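You operate a simulated robot arm through the tools that you are given. There is no shell and no other tool. Be economical: measure what you need, move in short steps, check, and stop when the job is done.

The job below is to be done with a simulated robot arm. You get a single attempt, and the scene is never put back.

Task
Wind the lifter plate up and brush the old resin off it.
Fine: put the brush back and wind the plate down again.

The check looks at the end state, three seconds after you hand in, the way a careful person would. Anything else that was tipped, shoved, dropped, spilled or broken makes it a failure.

Robot
A 6-joint arm with a two-finger parallel gripper, fixed in place. Base frame: the origin is at the foot of the arm, x ahead of it, y to its left, z up; the work surface is at about z = 0.8. Lengths are in m, angles in degrees, forces in N, time in s.
With the tool pointing down near the work surface it reaches from about 0.24 to 0.64 m from the base axis. Its first joint turns from -66.0 to 66.0 degrees. Payload 2.7 kg.
The TCP is the grasp point between the finger pads, 0.023 m short of the fingertips. In the tool frame z runs along the fingers and y along their closing line. Largest opening 0.094 m; finger width 0.038, thickness 0.01; the body of the gripper, 0.054 by 0.096 m, starts 0.039 m behind the TCP.
Orientation is that of the tool frame in the base frame, as a unit quaternion [x, y, z, w]. With the fingers straight down and closing along the base's y, the tool's x points along the base's -x, its y along +y and its z along -z.

Tools
- The arm moves only by the tool send_rows. Its arguments are lists of equal length, an entry for each row: "translation": the shift along the tool's x, y, z in units of 20 mm (1.0 is 20 mm), a list of three; "delta_rot": the turn, a rotation vector about the tool's x, y, z in units of 5 degrees (1.0 is 5 degrees), a list of three; "claw": the opening in per cent of the stroke, from 0 (shut) to 100 (fully open). In form: {"translation": [[tx, ty, tz], ...], "delta_rot": [[ax, ay, az], ...], "claw": [claw, ...]}. A call has 1 to 12 rows; each row shifts and turns the commanded pose from where the row before left it, along the tool's axes as they then stand. A call with a number of a shift or a turn outside -1 to 1 is refused whole. Each row takes 0.2 s and may step no farther than 0.05 m and 8.6 degrees from the row before; otherwise, or with a gripper value out of range, the whole call is refused. A pose out of reach is approached as far as the arm can. The call stops where the force on the tool passes 40 N (or 10 N more than at its start, if that is more) or the arm is blocked; 0.2 s more then pass. Each finger travels about 0.045 m/s and halts on what it meets, pressing with about 27 N; the grip force reading is that of the motor and also rises with nothing between the fingers. The clock runs only during rows and for 0.2 s after the last one: add rows that do not move to give the fingers time. The reply holds the time, the measured pose of the TCP, the force on the tool along the base axes, the opening and the grip force, in the units named above and with some noise.
- Cameras (640 x 400 px; columns grow to the right, rows downward): "scene" is fixed at [0.0687, -0.4275, 1.4066]; the picture's right is [0.83, -0.56, 0.00], its down [-0.31, -0.46, -0.83] and it looks along [0.46, 0.69, -0.56] (base axes); focal length 315 px, centre (320, 200). "wrist" rides on the gripper at [0.086, 0.016, -0.074] in the tool frame; the picture's right is [-0.18, 0.98, 0.00], its down [-0.58, -0.11, -0.81] and it looks along [-0.79, -0.15, 0.59] (tool axes); focal length 243 px, centre (320, 200). There is no depth. A picture from a camera that has moved, and an enlarged one, comes with that camera's place and axes in the base frame and with its lens.
- capture(camera): a new picture of that camera. No time passes.
- inspect(camera, box): a new picture of the part [left, top, right, bottom] of that camera's present view, enlarged. No time passes.
- close_job(): hands the job in; it is judged then, once.

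Work in short steps. Places have to be worked out from the pictures, the camera data and where the tool is seen: move nearer, look again, correct. Check each grasp and each placing, and mend what went wrong. You have 120 turns and 64 pictures in all, those below and enlarged ones among them. Open the gripper and draw the arm clear of the work before you hand the job in, unless the task says otherwise; then end with one line.

The tools are called as name(argument=value, ...) on one line, values as JSON. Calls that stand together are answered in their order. send_rows: Moves the arm, as the interface text tells. Its arguments: {"type":"object","properties":{"translation":{"type":"array"},"delta_rot":{"type":"array"},"claw":{"type":"array"}},"required":["translation","delta_rot","claw"]} The other tools are called the same way: capture (camera) takes a picture; inspect (camera, box) takes an enlarged picture of a part of a camera's view; close_job () hands the job in.

At the start:

```text
time_s: 0.0
eef_pos: [0.4267, 0.1593, 1.123]
tcp_rot: [-0.001, 1.0, 0.0, 0.0]
ft_force: [0.3, -0.4, 0.8]
width: 0.0942
grip_force: 0.0
```

scene: 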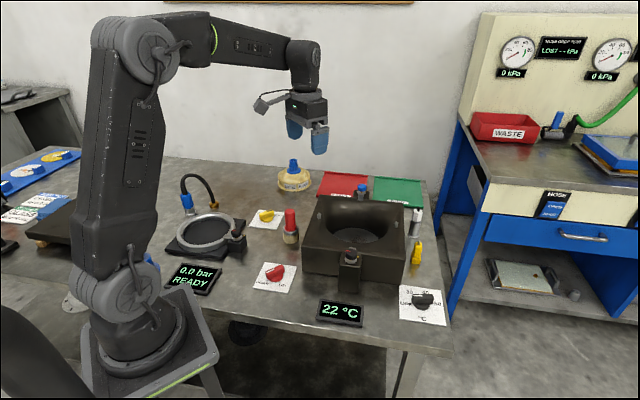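
wrist: 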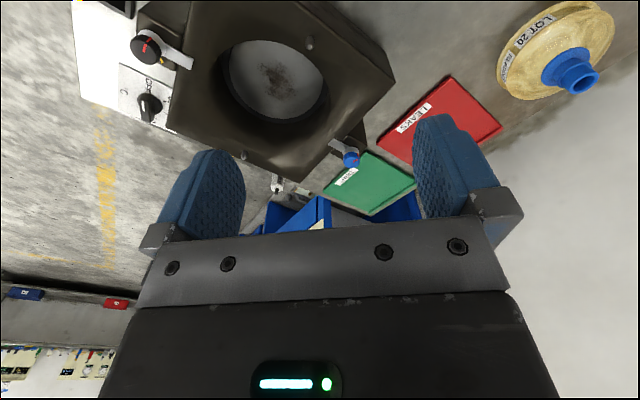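

I start by enlarging the scene around the fixture to find the lifter control and the brush.

inspect(camera="scene", box=[280, 160, 460, 330])

inspect(camera="scene", box=[140, 150, 320, 320])

inspect(camera="wrist", box=[100, 0, 420, 220])

```text
2.35 times, centred on (370, 245) of scene
camera zoom: at [0.0687, -0.4275, 1.4066], right [0.83, -0.56, 0.0], down [-0.31, -0.46, -0.83], along [0.46, 0.69, -0.56], focal length 741 px, centre (202, 94)
```

zoom: 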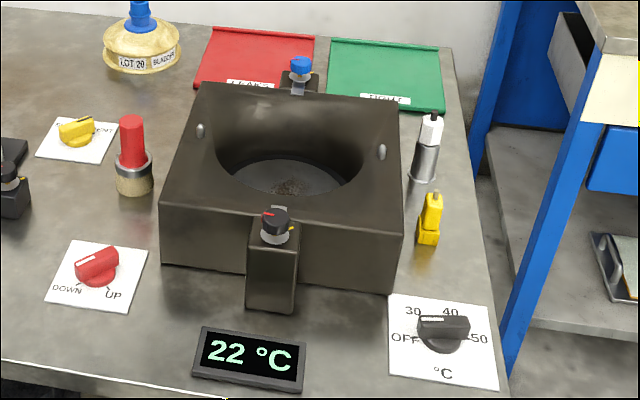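

```text
2.35 times, centred on (230, 235) of scene
camera zoom: at [0.0687, -0.4275, 1.4066], right [0.83, -0.56, 0.0], down [-0.31, -0.46, -0.83], along [0.46, 0.69, -0.56], focal length 741 px, centre (532, 118)
```

zoom: 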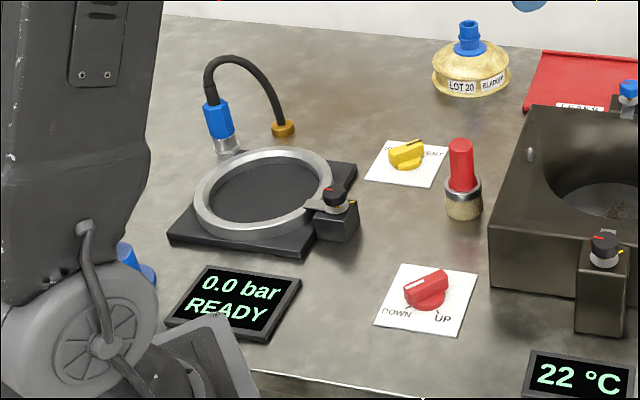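

```text
1.82 times, centred on (260, 110) of wrist
camera zoom: at [0.3406, 0.1748, 1.1974], right [0.18, 0.98, 0.0], down [0.58, -0.11, 0.81], along [0.79, -0.15, -0.59], focal length 441 px, centre (429, 364)
```

zoom: 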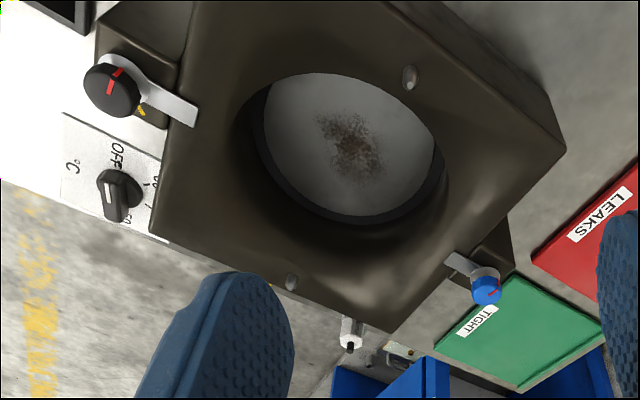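

The red knob (DOWN/UP) is the lifter at about (0.28, 0.09). The brush with the red handle stands at about (0.385, 0.20) and is about 0.1 m tall. I move above the lifter knob to look closer.

send_rows(translation=[[0.735, -0.35, 0.8], [0.735, -0.35, 0.8], [0.735, -0.35, 0.8], [0.735, -0.35, 0.8], [0.735, -0.35, 0.8], [0.735, -0.35, 0.8], [0.735, -0.35, 0.8], [0.735, -0.35, 0.8], [0.735, -0.35, 0.8], [0.735, -0.35, 0.8]], delta_rot=[[0, 0, 0], [0, 0, 0], [0, 0, 0], [0, 0, 0], [0, 0, 0], [0, 0, 0], [0, 0, 0], [0, 0, 0], [0, 0, 0], [0, 0, 0]], claw=[100, 100, 100, 100, 100, 100, 100, 100, 100, 100])

capture(camera="wrist")

capture(camera="scene")

```text
time_s: 2.2
eef_pos: [0.2807, 0.0883, 0.9627]
tcp_rot: [0.0, 1.0, 0.001, 0.001]
ft_force: [0.2, -0.1, -0.6]
width: 0.094
grip_force: 0.0
```

```text
58 pictures are left
camera wrist: at [0.1944, 0.1041, 1.0373], right [0.18, 0.98, 0.0], down [0.58, -0.11, 0.81], along [0.79, -0.15, -0.59], focal length 243 px, centre (320, 200)
```

wrist: 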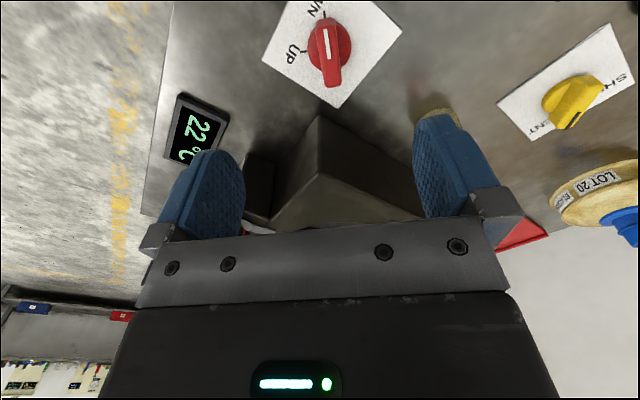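

```text
57 pictures are left
```

scene: 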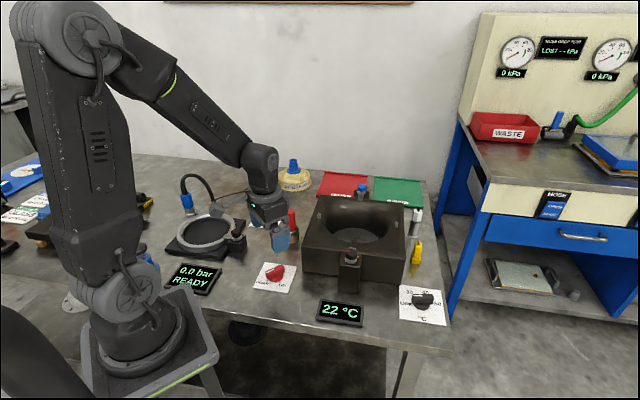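

The knob sits near (0.28, 0.095). I zoom in on its pointer, labels and grip bar.

inspect(camera="wrist", box=[250, 0, 410, 110])

inspect(camera="scene", box=[240, 215, 340, 300])

```text
3.64 times, centred on (330, 55) of wrist
camera zoom: at [0.1944, 0.1041, 1.0373], right [0.18, 0.98, 0.0], down [0.58, -0.11, 0.81], along [0.79, -0.15, -0.59], focal length 882 px, centre (284, 727)
```

zoom: 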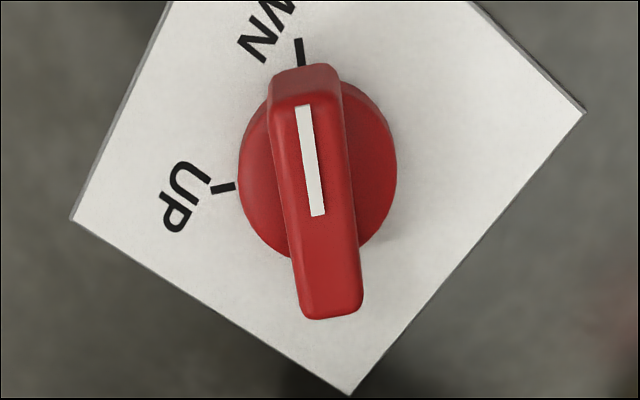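

```text
4.71 times, centred on (290, 258) of scene
camera zoom: at [0.0687, -0.4275, 1.4066], right [0.83, -0.56, 0.0], down [-0.31, -0.46, -0.83], along [0.46, 0.69, -0.56], focal length 1481 px, centre (461, -71)
```

zoom: 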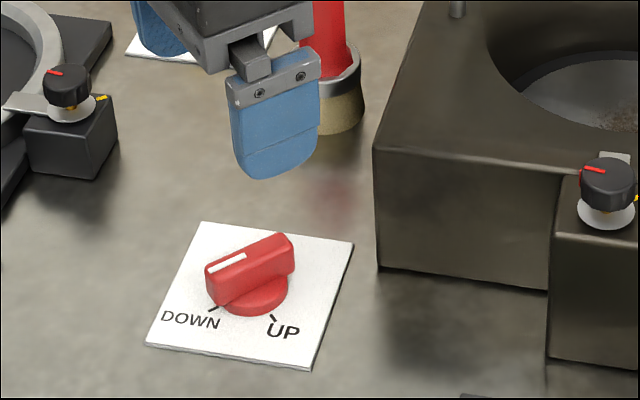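

The knob bar lies along x, centred at about (0.285, 0.095). The UP tick is 90° counter-clockwise from DOWN. I centre above it and descend, keeping the fingertips above the knob disc.

send_rows(translation=[[-0.2, 0.33, 0.8], [0, 0, 1], [0, 0, 1], [0, 0, 1], [0, 0, 1]], delta_rot=[[0, 0, 0], [0, 0, 0], [0, 0, 0], [0, 0, 0], [0, 0, 0]], claw=[80, 70, 70, 70, 70])

capture(camera="wrist")

inspect(camera="scene", box=[220, 200, 340, 300])

```text
time_s: 3.4
eef_pos: [0.2836, 0.0943, 0.8663]
tcp_rot: [0.0, 1.0, 0.0, 0.0]
ft_force: [0.9, 0.6, 0.0]
width: 0.0658
grip_force: 0.0
```

```text
54 pictures are left
camera wrist: at [0.1978, 0.1103, 0.9409], right [0.18, 0.98, 0.0], down [0.58, -0.11, 0.81], along [0.79, -0.15, -0.59], focal length 243 px, centre (320, 200)
```

wrist: 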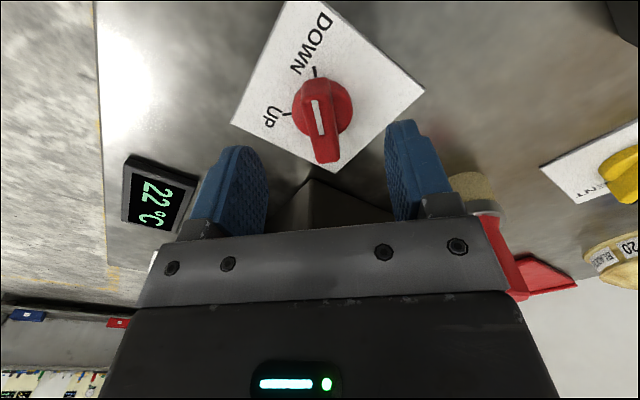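

```text
4.00 times, centred on (280, 250) of scene
camera zoom: at [0.0687, -0.4275, 1.4066], right [0.83, -0.56, 0.0], down [-0.31, -0.46, -0.83], along [0.46, 0.69, -0.56], focal length 1259 px, centre (480, 0)
```

zoom: 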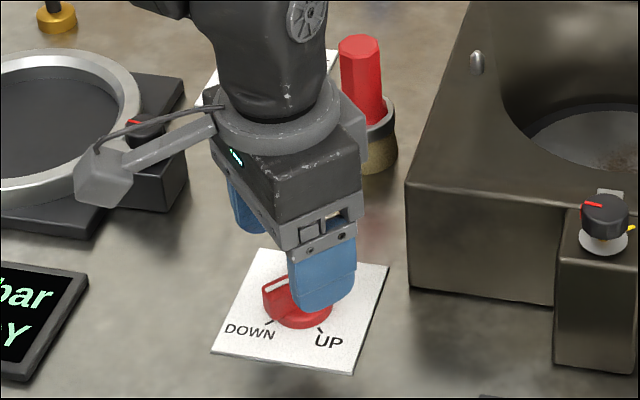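

The bar is between the fingers. I estimate its top at z≈0.83 and its centre at y≈0.096. I descend 30 mm, then close.

send_rows(translation=[[-0.05, 0.1, 0.75], [0, 0, 0.75], [0, 0, 0], [0, 0, 0], [0, 0, 0], [0, 0, 0], [0, 0, 0], [0, 0, 0]], delta_rot=[[0, 0, 0], [0, 0, 0], [0, 0, 0], [0, 0, 0], [0, 0, 0], [0, 0, 0], [0, 0, 0], [0, 0, 0]], claw=[70, 70, 70, 0, 0, 0, 0, 0])

inspect(camera="scene", box=[220, 200, 340, 300])

```text
time_s: 5.2
eef_pos: [0.2844, 0.0954, 0.8365]
tcp_rot: [0.0, 1.0, -0.001, 0.0]
ft_force: [4.0, -12.2, -0.8]
width: 0.0158
grip_force: 44.9
```

```text
4.00 times, centred on (280, 250) of scene
camera zoom: at [0.0688, -0.4278, 1.4065], right [0.83, -0.56, 0.0], down [-0.31, -0.46, -0.83], along [0.46, 0.69, -0.56], focal length 1259 px, centre (480, 0)
```

zoom: 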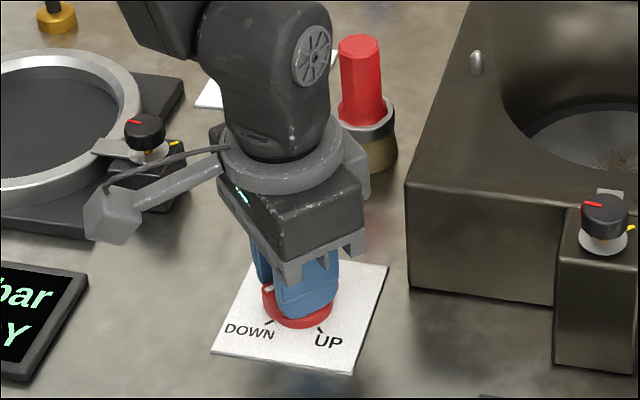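

The bar is gripped (width 15.8 mm) with a small side load in y. I ease 1 mm and turn the first 30° toward UP.

send_rows(translation=[[0, -0.05, 0], [0, 0, 0], [0, 0, 0], [0, 0, 0], [0, 0, 0], [0, 0, 0], [0, 0, 0]], delta_rot=[[0, 0, 0], [0, 0, -1], [0, 0, -1], [0, 0, -1], [0, 0, -1], [0, 0, -1], [0, 0, -1]], claw=[0, 0, 0, 0, 0, 0, 0])

inspect(camera="scene", box=[220, 160, 440, 310])

```text
time_s: 6.8
eef_pos: [0.2799, 0.0931, 0.8367]
tcp_rot: [-0.257, 0.966, -0.003, -0.008]
ft_force: [-27.6, -20.0, 12.3]
width: 0.034
grip_force: 44.7
```

```text
2.67 times, centred on (330, 235) of scene
camera zoom: at [0.068, -0.4282, 1.4064], right [0.83, -0.56, 0.0], down [-0.31, -0.46, -0.83], along [0.47, 0.69, -0.56], focal length 839 px, centre (293, 107)
```

zoom: 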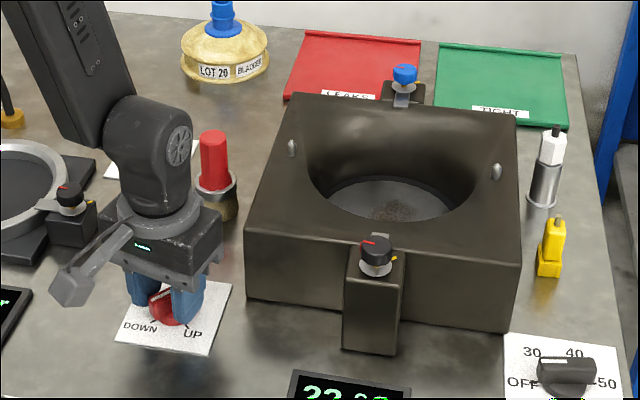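

The opening rose to 34 mm, so the bar may be slipping in the grip. I look at the knob with the wrist camera.

capture(camera="wrist")

inspect(camera="scene", box=[250, 240, 310, 300])

```text
50 pictures are left
camera wrist: at [0.1979, 0.0645, 0.9119], right [-0.33, 0.94, 0.0], down [0.57, 0.2, 0.8], along [0.75, 0.26, -0.6], focal length 243 px, centre (320, 200)
```

wrist: 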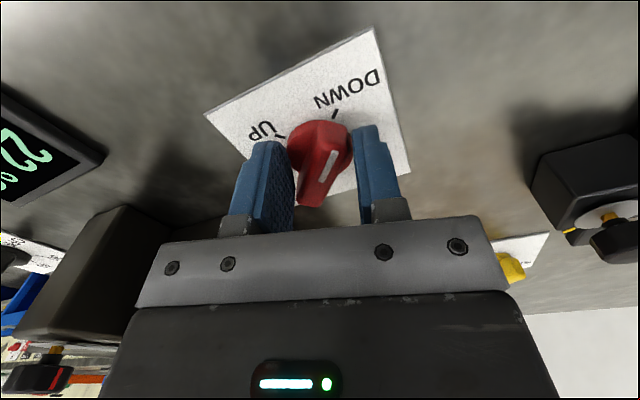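

```text
6.67 times, centred on (280, 270) of scene
camera zoom: at [0.068, -0.4282, 1.4064], right [0.83, -0.56, 0.0], down [-0.31, -0.46, -0.83], along [0.47, 0.69, -0.56], focal length 2098 px, centre (587, -267)
```

zoom: 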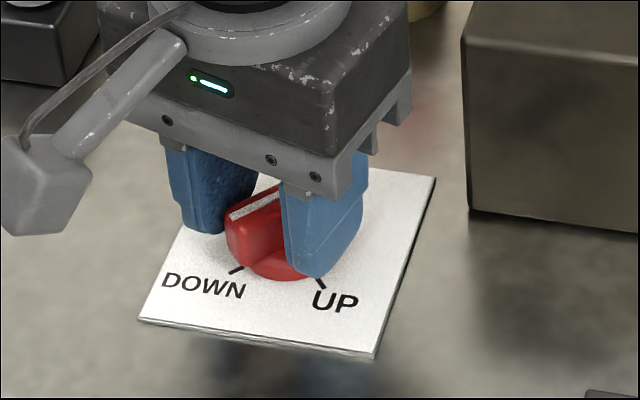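

The knob has not followed: it still points at DOWN while the jaws are turned 30°. If it is heavily damped, the grip could rotate it slowly, so I hold still for 2 s and watch the opening.

send_rows(translation=[[0, 0, 0], [0, 0, 0], [0, 0, 0], [0, 0, 0], [0, 0, 0], [0, 0, 0], [0, 0, 0], [0, 0, 0], [0, 0, 0], [0, 0, 0]], delta_rot=[[0, 0, 0], [0, 0, 0], [0, 0, 0], [0, 0, 0], [0, 0, 0], [0, 0, 0], [0, 0, 0], [0, 0, 0], [0, 0, 0], [0, 0, 0]], claw=[0, 0, 0, 0, 0, 0, 0, 0, 0, 0])

```text
time_s: 9.0
eef_pos: [0.2796, 0.0921, 0.8363]
tcp_rot: [-0.257, 0.966, -0.003, -0.008]
ft_force: [-17.5, -25.6, -1.5]
width: 0.0342
grip_force: 44.7
```

The knob won't move with only the rounded fingertips on it. I open, turn back square and look at how deep I can grip.

send_rows(translation=[[0, 0, 0], [0, 0, 0], [0, 0, 0], [0, 0, 0], [0, 0, 0], [0, 0, 0], [0, 0, 0], [0, 0, 0], [0, 0, 0], [0, 0, 0], [0, 0, 0]], delta_rot=[[0, 0, 0], [0, 0, 0], [0, 0, 0], [0, 0, 0], [0, 0, 1], [0, 0, 1], [0, 0, 1], [0, 0, 1], [0, 0, 1], [0, 0, 1], [0, 0, 0]], claw=[70, 70, 70, 70, 70, 70, 70, 70, 70, 70, 70])

capture(camera="wrist")

inspect(camera="scene", box=[250, 240, 310, 300])

```text
time_s: 11.4
eef_pos: [0.2847, 0.0968, 0.8367]
tcp_rot: [0.001, 1.0, 0.0, 0.0]
ft_force: [0.1, 0.5, -0.5]
width: 0.0656
grip_force: 0.1
```

```text
48 pictures are left
camera wrist: at [0.1984, 0.113, 0.9116], right [0.19, 0.98, 0.0], down [0.58, -0.11, 0.81], along [0.79, -0.15, -0.59], focal length 243 px, centre (320, 200)
```

wrist: 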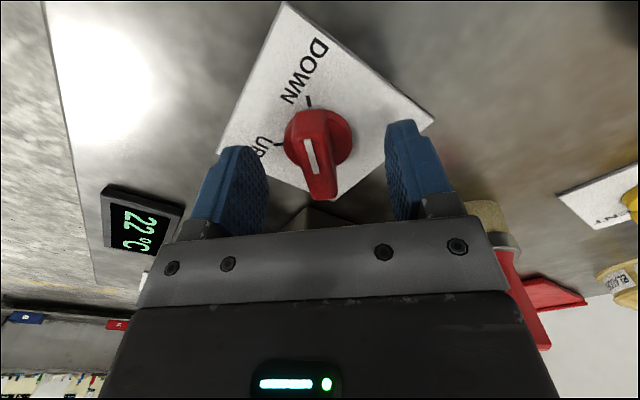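

```text
6.67 times, centred on (280, 270) of scene
camera zoom: at [0.0687, -0.4275, 1.4066], right [0.83, -0.56, 0.0], down [-0.31, -0.46, -0.83], along [0.46, 0.69, -0.56], focal length 2098 px, centre (587, -267)
```

zoom: 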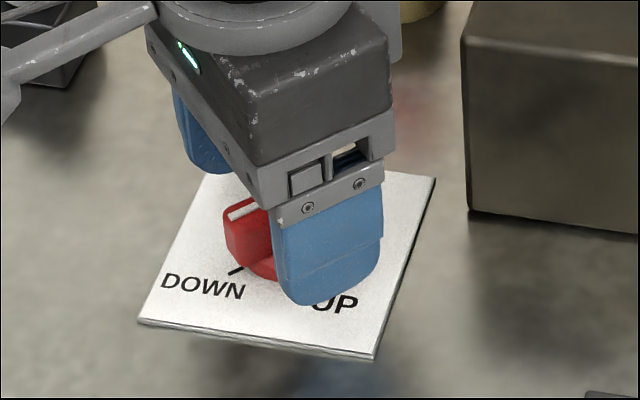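

The bar top looks lower than I assumed, so I only gripped its upper edge. I narrow the jaws to about 28 mm and descend in small steps to feel the disc.

send_rows(translation=[[0, 0, 0], [0, 0, 0], [0, 0, 0], [0, 0, 0], [0, 0, 0.1], [0, 0, 0.1], [0, 0, 0]], delta_rot=[[0, 0, 0], [0, 0, 0], [0, 0, 0], [0, 0, 0], [0, 0, 0], [0, 0, 0], [0, 0, 0]], claw=[30, 30, 30, 30, 30, 30, 30])

```text
time_s: 13.0
eef_pos: [0.2855, 0.0972, 0.8329]
tcp_rot: [0.0, 1.0, 0.0, 0.001]
ft_force: [-0.9, -0.4, 0.8]
width: 0.0281
grip_force: 0.0
```

No contact yet at z 0.833, so I take a few more millimetres.

send_rows(translation=[[0, 0, 0.1], [0, 0, 0.1], [0, 0, 0]], delta_rot=[[0, 0, 0], [0, 0, 0], [0, 0, 0]], claw=[30, 30, 30])

```text
time_s: 13.8
eef_pos: [0.2838, 0.0966, 0.8282]
tcp_rot: [-0.001, 1.0, 0.0, 0.0]
ft_force: [0.0, 0.6, 0.3]
width: 0.0281
grip_force: 0.1
```

Still free with the tips near 0.805, so I go 2 mm more and look.

send_rows(translation=[[0, 0, 0.1], [0, 0, 0]], delta_rot=[[0, 0, 0], [0, 0, 0]], claw=[30, 30])

inspect(camera="wrist", box=[200, 60, 460, 230])

inspect(camera="scene", box=[250, 240, 310, 300])

```text
time_s: 14.4
eef_pos: [0.2856, 0.0972, 0.8276]
tcp_rot: [-0.001, 1.0, 0.001, 0.001]
ft_force: [0.3, -0.1, -0.3]
width: 0.0279
grip_force: 0.0
```

```text
2.35 times, centred on (330, 145) of wrist
camera zoom: at [0.1988, 0.1128, 0.9015], right [0.18, 0.98, 0.0], down [0.58, -0.11, 0.81], along [0.79, -0.15, -0.59], focal length 571 px, centre (296, 329)
```

zoom: 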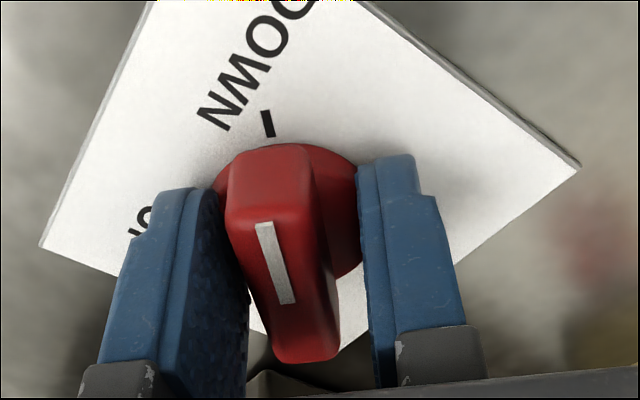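

```text
6.67 times, centred on (280, 270) of scene
camera zoom: at [0.0687, -0.4275, 1.4066], right [0.83, -0.56, 0.0], down [-0.31, -0.46, -0.83], along [0.46, 0.69, -0.56], focal length 2098 px, centre (587, -267)
```

zoom: 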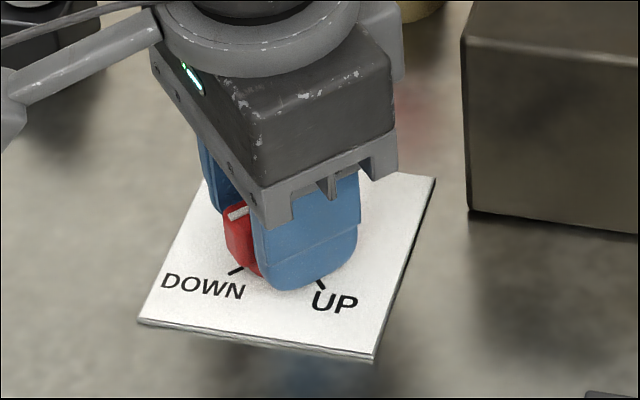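

The jaws now straddle the bar to full depth, and the bar sits slightly toward −y. I shift 1.5 mm and close.

send_rows(translation=[[0, -0.07, 0], [0, 0, 0], [0, 0, 0], [0, 0, 0], [0, 0, 0]], delta_rot=[[0, 0, 0], [0, 0, 0], [0, 0, 0], [0, 0, 0], [0, 0, 0]], claw=[30, 0, 0, 0, 0])

send_rows(translation=[[0, 0, 0], [0, 0, 0], [0, 0, 0], [0, 0, 0]], delta_rot=[[0, 0, -0.5], [0, 0, -0.5], [0, 0, -0.5], [0, 0, -0.5]], claw=[0, 0, 0, 0])

```text
time_s: 15.6
eef_pos: [0.2847, 0.0957, 0.8261]
tcp_rot: [0.0, 1.0, 0.0, 0.0]
ft_force: [0.2, 1.7, 1.7]
width: 0.0158
grip_force: 44.4
```

```text
time_s: 16.6
eef_pos: [0.2859, 0.0953, 0.827]
tcp_rot: [-0.085, 0.996, 0.0, -0.001]
ft_force: [1.5, 11.6, -19.9]
width: 0.0181
grip_force: 45.1
```

The opening grew only 2 mm for 10°. I continue slowly for another 20° and look.

send_rows(translation=[[0, 0, 0], [0, 0, 0], [0, 0, 0], [0, 0, 0], [0, 0, 0], [0, 0, 0], [0, 0, 0], [0, 0, 0]], delta_rot=[[0, 0, -0.5], [0, 0, -0.5], [0, 0, -0.5], [0, 0, -0.5], [0, 0, -0.5], [0, 0, -0.5], [0, 0, -0.5], [0, 0, -0.5]], claw=[0, 0, 0, 0, 0, 0, 0, 0])

inspect(camera="wrist", box=[200, 60, 460, 230])

```text
time_s: 18.4
eef_pos: [0.2805, 0.0933, 0.825]
tcp_rot: [-0.257, 0.966, -0.002, -0.007]
ft_force: [-35.5, 11.0, -0.7]
width: 0.0343
grip_force: 45.0
```

```text
2.35 times, centred on (330, 145) of wrist
camera zoom: at [0.1982, 0.0645, 0.9016], right [-0.33, 0.94, 0.0], down [0.57, 0.2, 0.8], along [0.75, 0.26, -0.6], focal length 571 px, centre (296, 329)
```

zoom: 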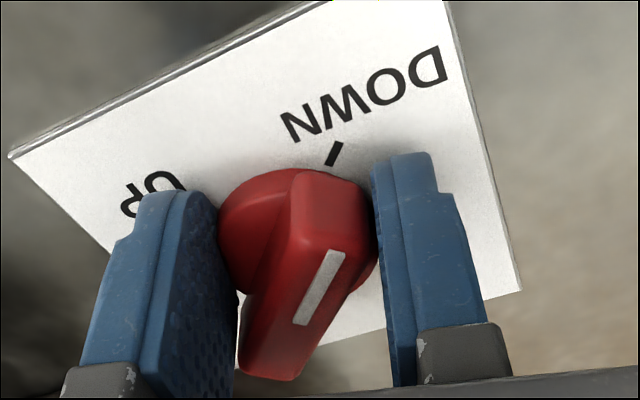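

The labels sit lower-left and lower-right like a potentiometer dial, so the sweep from DOWN to UP is probably clockwise over the top, about 270°, and I was pushing against the stop. I turn back to square while still gripped and try clockwise a little.

send_rows(translation=[[0, 0, 0], [0, 0, 0], [0, 0, 0], [0, 0, 0], [0, 0, 0], [0, 0, 0], [0, 0, 0], [0, 0, 0], [0, 0, 0], [0, 0, 0], [0, 0, 0]], delta_rot=[[0, 0, 1], [0, 0, 1], [0, 0, 1], [0, 0, 1], [0, 0, 1], [0, 0, 1], [0, 0, 0.8], [0, 0, 0.8], [0, 0, 0.8], [0, 0, 0.8], [0, 0, 0.8]], claw=[0, 0, 0, 0, 0, 0, 0, 0, 0, 0, 0])

inspect(camera="wrist", box=[200, 60, 460, 230])

inspect(camera="scene", box=[220, 160, 440, 310])

```text
time_s: 20.8
eef_pos: [0.2852, 0.0965, 0.8273]
tcp_rot: [0.175, 0.985, 0.001, 0.001]
ft_force: [17.2, -19.8, 30.3]
width: 0.0155
grip_force: 45.4
```

```text
2.35 times, centred on (330, 145) of wrist
camera zoom: at [0.21, 0.1402, 0.9015], right [0.51, 0.86, 0.0], down [0.51, -0.3, 0.81], along [0.69, -0.41, -0.59], focal length 571 px, centre (296, 329)
```

zoom: 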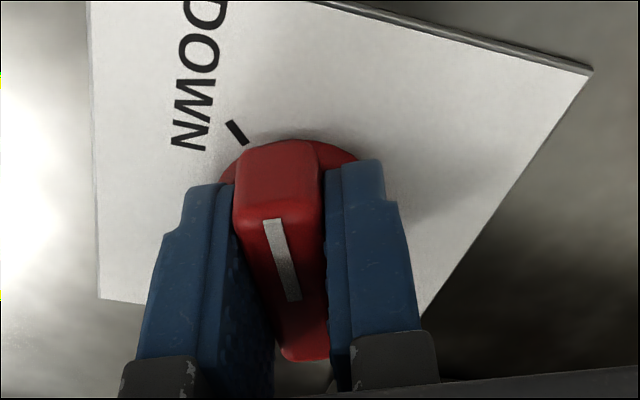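

```text
2.67 times, centred on (330, 235) of scene
camera zoom: at [0.0688, -0.4281, 1.4064], right [0.83, -0.56, 0.0], down [-0.31, -0.46, -0.83], along [0.46, 0.69, -0.56], focal length 839 px, centre (293, 107)
```

zoom: 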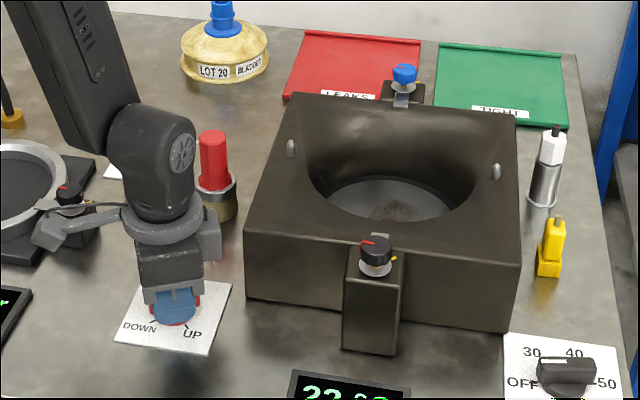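

The knob turns clockwise with the grip. I ease up 1 mm and keep winding.

send_rows(translation=[[0, 0, -0.07], [0, 0, 0], [0, 0, 0], [0, 0, 0], [0, 0, 0], [0, 0, 0], [0, 0, 0], [0, 0, 0], [0, 0, 0], [0, 0, 0]], delta_rot=[[0, 0, 0], [0, 0, 0.8], [0, 0, 0.8], [0, 0, 0.8], [0, 0, 0.8], [0, 0, 0.8], [0, 0, 0.8], [0, 0, 0.8], [0, 0, 0.8], [0, 0, 0.8]], claw=[0, 0, 0, 0, 0, 0, 0, 0, 0, 0])

inspect(camera="scene", box=[220, 160, 440, 310])

```text
time_s: 23.0
eef_pos: [0.2861, 0.0957, 0.829]
tcp_rot: [0.47, 0.883, 0.001, 0.001]
ft_force: [0.0, 41.1, -8.3]
width: 0.0158
grip_force: 44.4
```

```text
2.67 times, centred on (330, 235) of scene
camera zoom: at [0.0688, -0.4266, 1.4069], right [0.83, -0.56, 0.0], down [-0.31, -0.46, -0.83], along [0.46, 0.69, -0.56], focal length 839 px, centre (293, 107)
```

zoom: 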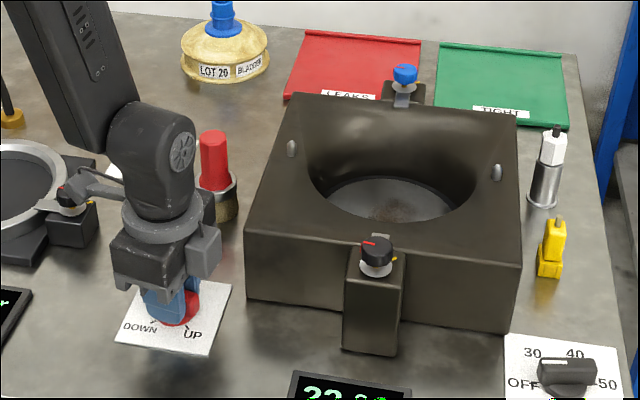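

About 56° wound, with 41 N building sideways from a small axis offset. I shift 2 mm to +y to relieve it and read again.

send_rows(translation=[[0.083, 0.056, 0], [0, 0, 0]], delta_rot=[[0, 0, 0], [0, 0, 0]], claw=[0, 0])

```text
time_s: 23.6
eef_pos: [0.2859, 0.0968, 0.8273]
tcp_rot: [0.47, 0.883, 0.001, 0.0]
ft_force: [10.4, 10.5, -1.7]
width: 0.0158
grip_force: 45.4
```

The load dropped to 10 N. I continue winding to about 88°.

send_rows(translation=[[0.02, 0.05, 0], [0, 0, 0], [0, 0, 0], [0, 0, 0], [0, 0, 0], [0, 0, 0], [0, 0, 0], [0, 0, 0]], delta_rot=[[0, 0, 0.8], [0, 0, 0.8], [0, 0, 0.8], [0, 0, 0.8], [0, 0, 0.8], [0, 0, 0.8], [0, 0, 0.8], [0, 0, 0.8]], claw=[0, 0, 0, 0, 0, 0, 0, 0])

capture(camera="scene")

```text
time_s: 24.6
eef_pos: [0.2866, 0.0963, 0.8287]
tcp_rot: [0.583, 0.813, 0.001, 0.0]
ft_force: [5.2, -8.6, -1.4]
width: 0.0157
grip_force: 45.2
stopped in row 5: the force on the tool passed its limit (the readings are from after the stop); the commanded pose is now the measured one
```

```text
40 pictures are left
```

scene: 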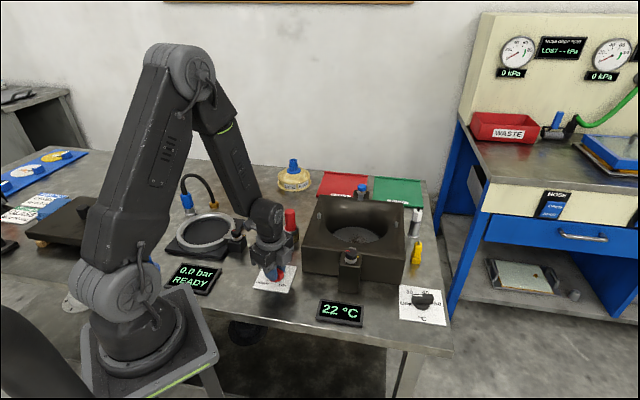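

It stopped at the force limit at 71°. The pose is now relaxed and the grip intact, so I continue in gentler steps.

send_rows(translation=[[0, 0, 0], [0, 0, 0], [0, 0, 0], [0, 0, 0], [0, 0, 0], [0, 0, 0], [0, 0, 0], [0, 0, 0]], delta_rot=[[0, 0, 0.5], [0, 0, 0.5], [0, 0, 0.5], [0, 0, 0.5], [0, 0, 0.5], [0, 0, 0.5], [0, 0, 0.5], [0, 0, 0.5]], claw=[0, 0, 0, 0, 0, 0, 0, 0])

```text
time_s: 26.4
eef_pos: [0.2855, 0.0975, 0.8273]
tcp_rot: [0.716, 0.699, 0.0, -0.001]
ft_force: [21.9, -26.5, -1.0]
width: 0.0159
grip_force: 44.3
```

At 91°. I relieve the side force and continue to about 120°.

send_rows(translation=[[-0.08, 0.065, 0], [0, 0, 0], [0, 0, 0], [0, 0, 0], [0, 0, 0], [0, 0, 0], [0, 0, 0], [0, 0, 0], [0, 0, 0]], delta_rot=[[0, 0, 0], [0, 0, 0.7], [0, 0, 0.7], [0, 0, 0.7], [0, 0, 0.7], [0, 0, 0.7], [0, 0, 0.7], [0, 0, 0.7], [0, 0, 0.7]], claw=[0, 0, 0, 0, 0, 0, 0, 0, 0])

inspect(camera="scene", box=[220, 160, 440, 310])

```text
time_s: 28.3
eef_pos: [0.2875, 0.0958, 0.8284]
tcp_rot: [0.852, 0.524, -0.001, 0.0]
ft_force: [-1.2, 9.5, -0.7]
width: 0.0158
grip_force: 45.2
stopped in row 9: the force on the tool passed its limit (the readings are from after the stop); the commanded pose is now the measured one
```

```text
2.67 times, centred on (330, 235) of scene
camera zoom: at [0.0687, -0.4274, 1.4067], right [0.83, -0.56, 0.0], down [-0.31, -0.46, -0.83], along [0.46, 0.69, -0.56], focal length 839 px, centre (293, 107)
```

zoom: 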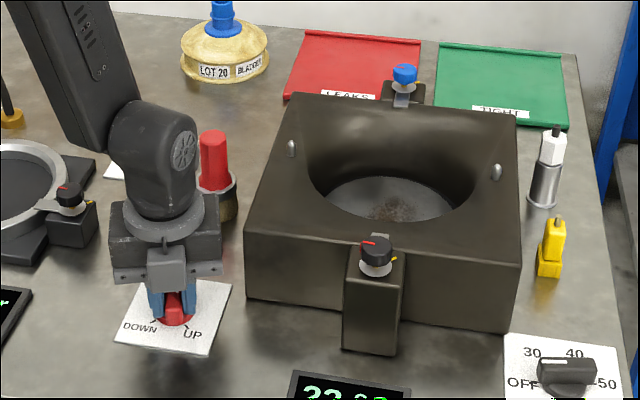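

117° wound. I open to about 70 mm, which clears the bar ends and the block, and turn back 180° for a second grip.

send_rows(translation=[[0, 0, 0], [0, 0, 0], [0, 0, 0], [0, 0, 0], [0, 0, 0], [0, 0, -0.1], [0, 0, 0], [0, 0, 0], [0, 0, 0], [0, 0, 0], [0, 0, 0], [0, 0, 0]], delta_rot=[[0, 0, 0], [0, 0, 0], [0, 0, 0], [0, 0, 0], [0, 0, 0], [0, 0, 0], [0, 0, -1], [0, 0, -1], [0, 0, -1], [0, 0, -1], [0, 0, -1], [0, 0, -1]], claw=[75, 75, 75, 75, 75, 75, 75, 75, 75, 75, 75, 75])

send_rows(translation=[[0, 0, 0], [0, 0, 0], [0, 0, 0], [0, 0, 0], [0, 0, 0], [0, 0, 0], [0, 0, 0], [0, 0, 0], [0, 0, 0], [0, 0, 0], [0, 0, 0], [0, 0, 0]], delta_rot=[[0, 0, -1], [0, 0, -1], [0, 0, -1], [0, 0, -1], [0, 0, -1], [0, 0, -1], [0, 0, -1], [0, 0, -1], [0, 0, -1], [0, 0, -1], [0, 0, -1], [0, 0, -1]], claw=[75, 75, 75, 75, 75, 75, 75, 75, 75, 75, 75, 75])

send_rows(translation=[[0, 0, 0], [0, 0, 0], [0, 0, 0], [0, 0, 0], [0, 0, 0], [0, 0, 0], [0, 0, 0], [0, 0, 0], [0, 0, 0], [0, 0, 0], [0, 0, 0], [0, 0, 0]], delta_rot=[[0, 0, -1], [0, 0, -1], [0, 0, -1], [0, 0, -1], [0, 0, -1], [0, 0, -1], [0, 0, -1], [0, 0, -1], [0, 0, -1], [0, 0, -1], [0, 0, -1], [0, 0, -1]], claw=[75, 75, 75, 75, 75, 75, 75, 75, 75, 75, 75, 75])

capture(camera="wrist")

```text
time_s: 30.9
eef_pos: [0.2874, 0.0949, 0.8299]
tcp_rot: [0.688, 0.726, 0.0, 0.001]
ft_force: [0.1, 0.2, -0.3]
width: 0.0706
grip_force: 0.1
```

```text
time_s: 33.5
eef_pos: [0.2868, 0.095, 0.8303]
tcp_rot: [0.233, 0.973, 0.0, 0.0]
ft_force: [-0.5, -0.2, 0.6]
width: 0.0704
grip_force: 0.0
```

```text
time_s: 36.1
eef_pos: [0.2865, 0.0958, 0.8314]
tcp_rot: [-0.285, 0.959, 0.001, 0.0]
ft_force: [0.1, 0.0, 0.1]
width: 0.0704
grip_force: 0.0
```

```text
38 pictures are left
camera wrist: at [0.206, 0.0626, 0.9053], right [-0.38, 0.92, 0.0], down [0.55, 0.23, 0.81], along [0.75, 0.31, -0.59], focal length 243 px, centre (320, 200)
```

wrist: 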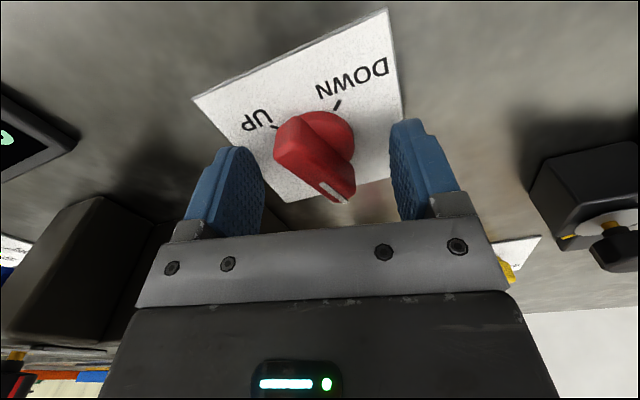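

The knob held its turned position. I turn another 30° to line up, lower slightly and close.

send_rows(translation=[[0, 0, 0], [0, 0, 0], [0, 0, 0], [0, 0, 0], [0, 0, 0], [0, 0, 0.12], [0, 0, 0], [0, 0, 0], [0, 0, 0], [0, 0, 0], [0, 0, 0], [0, 0, 0]], delta_rot=[[0, 0, -1], [0, 0, -1], [0, 0, -1], [0, 0, -1], [0, 0, -1], [0, 0, -1], [0, 0, 0], [0, 0, 0], [0, 0, 0], [0, 0, 0], [0, 0, 0], [0, 0, 0]], claw=[75, 75, 75, 75, 75, 75, 0, 0, 0, 0, 0, 0])

```text
time_s: 38.7
eef_pos: [0.2873, 0.0958, 0.8288]
tcp_rot: [-0.523, 0.852, 0.0, 0.0]
ft_force: [-0.9, 0.8, -2.0]
width: 0.0159
grip_force: 45.0
```

A clean grip with no side load. I wind on clockwise, in gentle steps.

send_rows(translation=[[0, 0, 0], [0, 0, 0], [0, 0, 0], [0, 0, 0], [0, 0, 0], [0, 0, 0], [0, 0, 0], [0, 0, 0]], delta_rot=[[0, 0, 0.7], [0, 0, 0.7], [0, 0, 0.7], [0, 0, 0.7], [0, 0, 0.7], [0, 0, 0.7], [0, 0, 0.7], [0, 0, 0.7]], claw=[0, 0, 0, 0, 0, 0, 0, 0])

send_rows(translation=[[0, 0, 0], [0, 0, 0], [0, 0, 0], [0, 0, 0], [0, 0, 0], [0, 0, 0], [0, 0, 0], [0, 0, 0]], delta_rot=[[0, 0, 0.7], [0, 0, 0.7], [0, 0, 0.7], [0, 0, 0.7], [0, 0, 0.7], [0, 0, 0.7], [0, 0, 0.7], [0, 0, 0.7]], claw=[0, 0, 0, 0, 0, 0, 0, 0])

```text
time_s: 40.5
eef_pos: [0.2883, 0.0967, 0.8283]
tcp_rot: [-0.299, 0.954, 0.001, 0.0]
ft_force: [3.3, -2.4, -26.0]
width: 0.0161
grip_force: 45.1
```

```text
time_s: 42.5
eef_pos: [0.2867, 0.0962, 0.8298]
tcp_rot: [-0.061, 0.998, 0.0, 0.001]
ft_force: [3.0, -9.1, 2.0]
width: 0.0158
grip_force: 45.3
stopped in row 8: the force on the tool passed its limit (the readings are from after the stop); the commanded pose is now the measured one
```

About 173° in total so far, with force relieved. I continue, resetting in batches.

send_rows(translation=[[0, 0, 0], [0, 0, 0], [0, 0, 0], [0, 0, 0], [0, 0, 0], [0, 0, 0], [0, 0, 0], [0, 0, 0], [0, 0, 0]], delta_rot=[[0, 0, 0.7], [0, 0, 0.7], [0, 0, 0.7], [0, 0, 0.7], [0, 0, 0.7], [0, 0, 0.7], [0, 0, 0.7], [0, 0, 0.7], [0, 0, 0.7]], claw=[0, 0, 0, 0, 0, 0, 0, 0, 0])

inspect(camera="scene", box=[220, 160, 440, 310])

```text
time_s: 44.4
eef_pos: [0.2866, 0.0955, 0.8281]
tcp_rot: [0.193, 0.981, 0.0, 0.001]
ft_force: [5.2, -8.9, 2.4]
width: 0.0157
grip_force: 45.0
stopped in row 9: the force on the tool passed its limit (the readings are from after the stop); the commanded pose is now the measured one
```

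```text
2.67 times, centred on (330, 235) of scene
camera zoom: at [0.0688, -0.4277, 1.4065], right [0.83, -0.56, 0.0], down [-0.31, -0.46, -0.83], along [0.46, 0.69, -0.56], focal length 839 px, centre (293, 107)
```

zoom: 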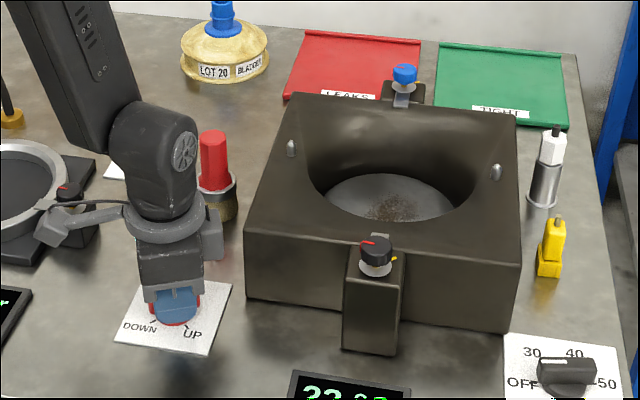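

The plate is rising (the resin patch sits higher in the well). About 68° remain.

send_rows(translation=[[0, 0, 0], [0, 0, 0], [0, 0, 0], [0, 0, 0], [0, 0, 0], [0, 0, 0], [0, 0, 0], [0, 0, 0], [0, 0, 0]], delta_rot=[[0, 0, 0.7], [0, 0, 0.7], [0, 0, 0.7], [0, 0, 0.7], [0, 0, 0.7], [0, 0, 0.7], [0, 0, 0.7], [0, 0, 0.7], [0, 0, 0.7]], claw=[0, 0, 0, 0, 0, 0, 0, 0, 0])

send_rows(translation=[[0, 0, 0], [0, 0, 0], [0, 0, 0], [0, 0, 0], [0, 0, 0], [0, 0, 0], [0, 0, 0]], delta_rot=[[0, 0, 0.7], [0, 0, 0.7], [0, 0, 0.7], [0, 0, 0.7], [0, 0, 0.7], [0, 0, 0.7], [0, 0, 0.7]], claw=[0, 0, 0, 0, 0, 0, 0])

```text
time_s: 46.4
eef_pos: [0.2872, 0.0946, 0.8292]
tcp_rot: [0.454, 0.891, 0.001, 0.0]
ft_force: [4.1, -32.6, 22.4]
width: 0.0159
grip_force: 44.5
```

```text
time_s: 48.0
eef_pos: [0.2866, 0.0939, 0.8279]
tcp_rot: [0.632, 0.775, 0.0, 0.0]
ft_force: [-0.6, -26.9, 4.9]
width: 0.0158
grip_force: 45.5
```

At 258°. I relieve the side force and turn the last ~13°.

send_rows(translation=[[-0.07, 0, 0], [0, 0, 0], [0, 0, 0], [0, 0, 0], [0, 0, 0]], delta_rot=[[0, 0, 0], [0, 0, 0.6], [0, 0, 0.6], [0, 0, 0.6], [0, 0, 0.6]], claw=[0, 0, 0, 0, 0])

capture(camera="wrist")

inspect(camera="scene", box=[220, 160, 440, 310])

```text
time_s: 49.3
eef_pos: [0.2857, 0.0945, 0.8281]
tcp_rot: [0.708, 0.706, 0.0, -0.001]
ft_force: [-5.9, 8.4, 4.8]
width: 0.0159
grip_force: 44.5
stopped in row 5: the force on the tool passed its limit (the readings are from after the stop); the commanded pose is now the measured one
```

```text
36 pictures are left
camera wrist: at [0.303, 0.1809, 0.9027], right [0.98, -0.19, 0.0], down [-0.11, -0.58, 0.81], along [-0.15, -0.79, -0.59], focal length 243 px, centre (320, 200)
```

wrist: 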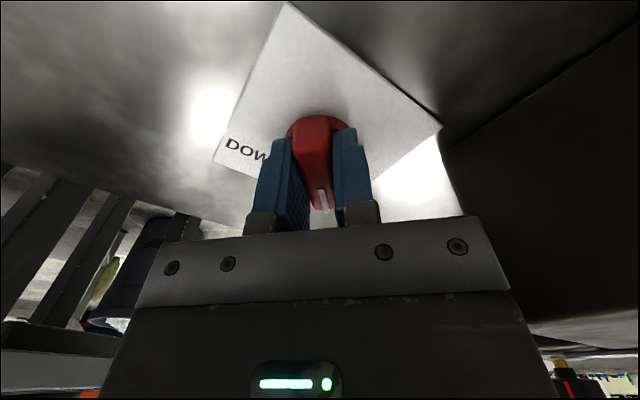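

```text
2.67 times, centred on (330, 235) of scene
camera zoom: at [0.0685, -0.4274, 1.4066], right [0.83, -0.56, 0.0], down [-0.31, -0.46, -0.83], along [0.46, 0.69, -0.56], focal length 839 px, centre (293, 107)
```

zoom: 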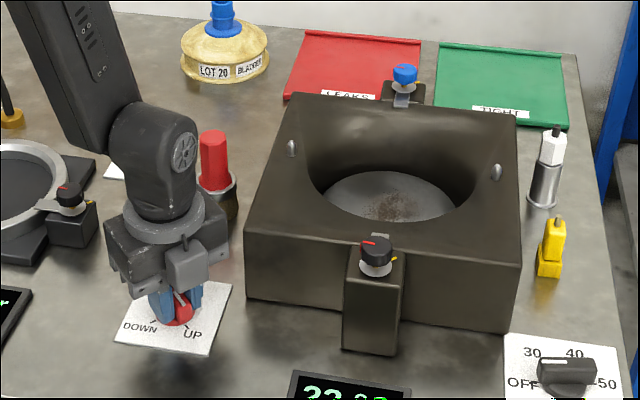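

The pointer is at UP and the plate has risen. I release and lift straight up, turning the wrist back square when clear.

send_rows(translation=[[0, 0, 0], [0, 0, 0], [0, 0, 0], [0, 0, 0], [0, 0, -1], [0, 0, -1], [0, 0, -1], [0, 0, -1], [0, 0, -1], [0, 0, -1], [0, 0, -1], [0, 0, -1]], delta_rot=[[0, 0, 0], [0, 0, 0], [0, 0, 0], [0, 0, 0], [0, 0, 0], [0, 0, 0], [0, 0, 0], [0, 0, 0], [0, 0, -1], [0, 0, -1], [0, 0, -1], [0, 0, -1]], claw=[60, 60, 60, 60, 60, 60, 60, 60, 60, 60, 60, 60])

send_rows(translation=[[0, 0, 0], [0, 0, 0], [0, 0, 0], [0, 0, 0], [0, 0, 0], [0, 0, 0], [0, 0, 0], [0, 0, 0], [0, 0, 0], [0, 0, 0], [0, 0, 0], [0, 0, 0]], delta_rot=[[0, 0, -1], [0, 0, -1], [0, 0, -1], [0, 0, -1], [0, 0, -1], [0, 0, -1], [0, 0, -1], [0, 0, -1], [0, 0, -1], [0, 0, -1], [0, 0, -1], [0, 0, -1]], claw=[60, 60, 60, 60, 60, 60, 60, 60, 60, 60, 60, 60])

inspect(camera="scene", box=[240, 180, 440, 310])

capture(camera="wrist")

```text
time_s: 51.9
eef_pos: [0.2863, 0.0945, 0.9877]
tcp_rot: [0.574, 0.819, 0.0, -0.001]
ft_force: [-0.7, 0.4, -0.2]
width: 0.0566
grip_force: 0.0
```

```text
time_s: 54.5
eef_pos: [0.2872, 0.0947, 0.9883]
tcp_rot: [0.087, 0.996, 0.001, 0.001]
ft_force: [-0.2, -0.1, 0.6]
width: 0.0562
grip_force: 0.0
```

```text
3.08 times, centred on (340, 245) of scene
camera zoom: at [0.0687, -0.4275, 1.4066], right [0.83, -0.56, 0.0], down [-0.31, -0.46, -0.83], along [0.46, 0.69, -0.56], focal length 968 px, centre (258, 62)
```

zoom: 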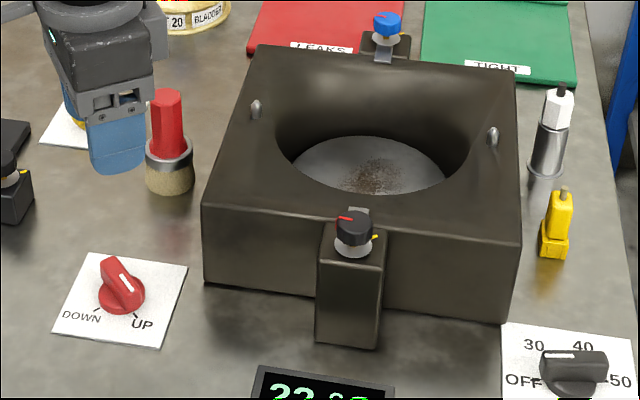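

```text
33 pictures are left
camera wrist: at [0.2045, 0.1252, 1.0626], right [0.35, 0.94, 0.0], down [0.55, -0.21, 0.81], along [0.76, -0.28, -0.59], focal length 243 px, centre (320, 200)
```

wrist: 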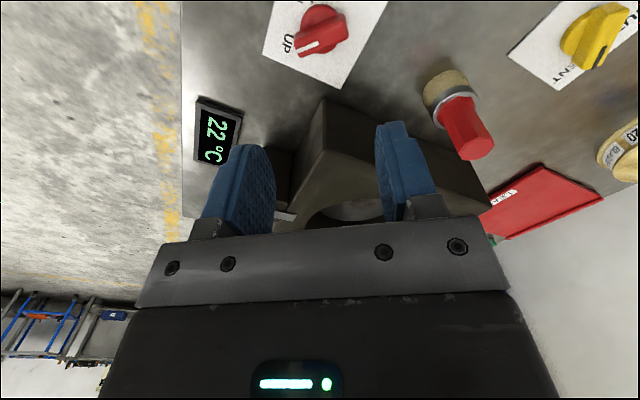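

The plate is at the bottom of the conical well's throat. I check the knob pointer up close, and locate the brush and the plate.

inspect(camera="scene", box=[250, 250, 310, 300])

inspect(camera="wrist", box=[250, 0, 410, 100])

```text
8.00 times, centred on (280, 275) of scene
camera zoom: at [0.0687, -0.4275, 1.4066], right [0.83, -0.56, 0.0], down [-0.31, -0.46, -0.83], along [0.46, 0.69, -0.56], focal length 2518 px, centre (640, -400)
```

zoom: 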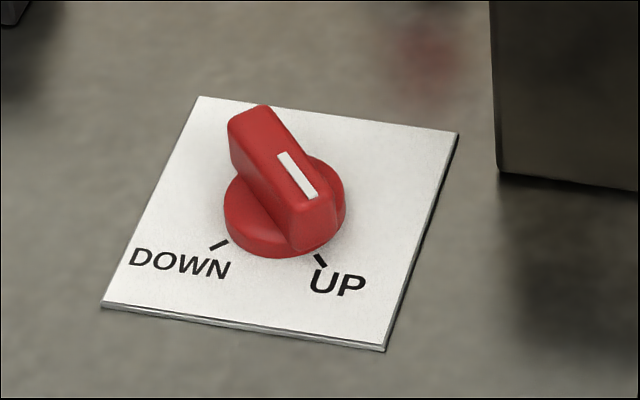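

```text
4.00 times, centred on (330, 50) of wrist
camera zoom: at [0.2045, 0.1252, 1.0626], right [0.35, 0.94, 0.0], down [0.55, -0.21, 0.81], along [0.76, -0.28, -0.59], focal length 970 px, centre (280, 800)
```

zoom: 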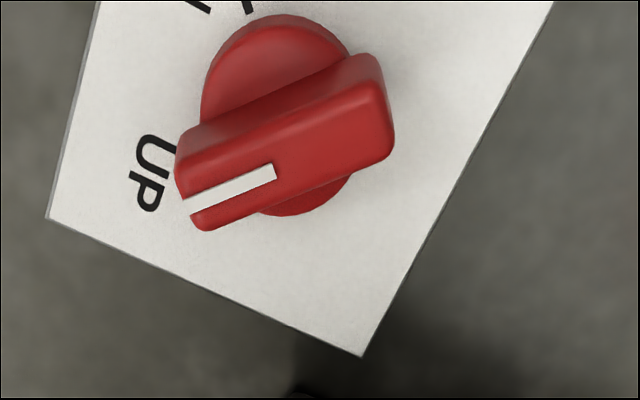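

The knob points at UP. The brush axis is at about (0.385, 0.203) with its top at z≈0.90. I square the wrist, move above the brush and check the alignment.

send_rows(translation=[[0, 0, 0], [0, 0, 0], [-0.97, 1.0, 0], [-0.98, 1.0, 0], [-0.98, 1.0, 0], [-0.98, 1.0, 0], [-0.98, 1.0, 0], [0, 0.4, 0]], delta_rot=[[0, 0, -1], [0, 0, -1], [0, 0, 0], [0, 0, 0], [0, 0, 0], [0, 0, 0], [0, 0, 0], [0, 0, 0]], claw=[60, 60, 60, 60, 60, 60, 60, 60])

capture(camera="wrist")

inspect(camera="scene", box=[230, 150, 430, 280])

```text
time_s: 56.3
eef_pos: [0.3848, 0.2019, 0.9872]
tcp_rot: [0.001, 1.0, 0.0, 0.0]
ft_force: [-0.4, 0.2, 0.3]
width: 0.0563
grip_force: 0.0
```

```text
30 pictures are left
camera wrist: at [0.2987, 0.2181, 1.0615], right [0.19, 0.98, 0.0], down [0.58, -0.11, 0.81], along [0.79, -0.15, -0.59], focal length 243 px, centre (320, 200)
```

wrist: 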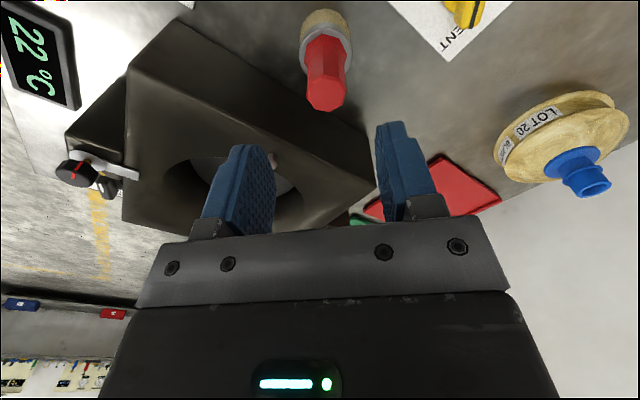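

```text
3.08 times, centred on (330, 215) of scene
camera zoom: at [0.0687, -0.4275, 1.4066], right [0.83, -0.56, 0.0], down [-0.31, -0.46, -0.83], along [0.46, 0.69, -0.56], focal length 968 px, centre (289, 154)
```

zoom: 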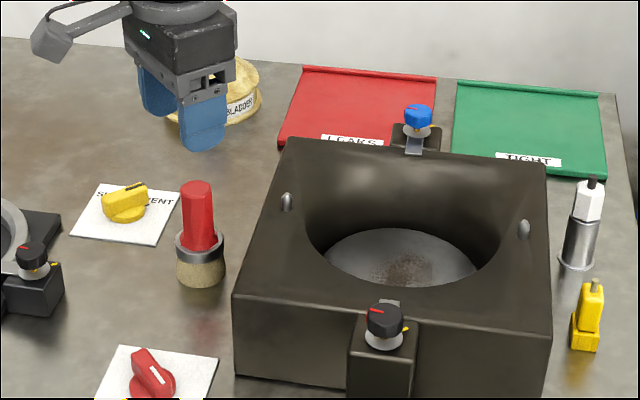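

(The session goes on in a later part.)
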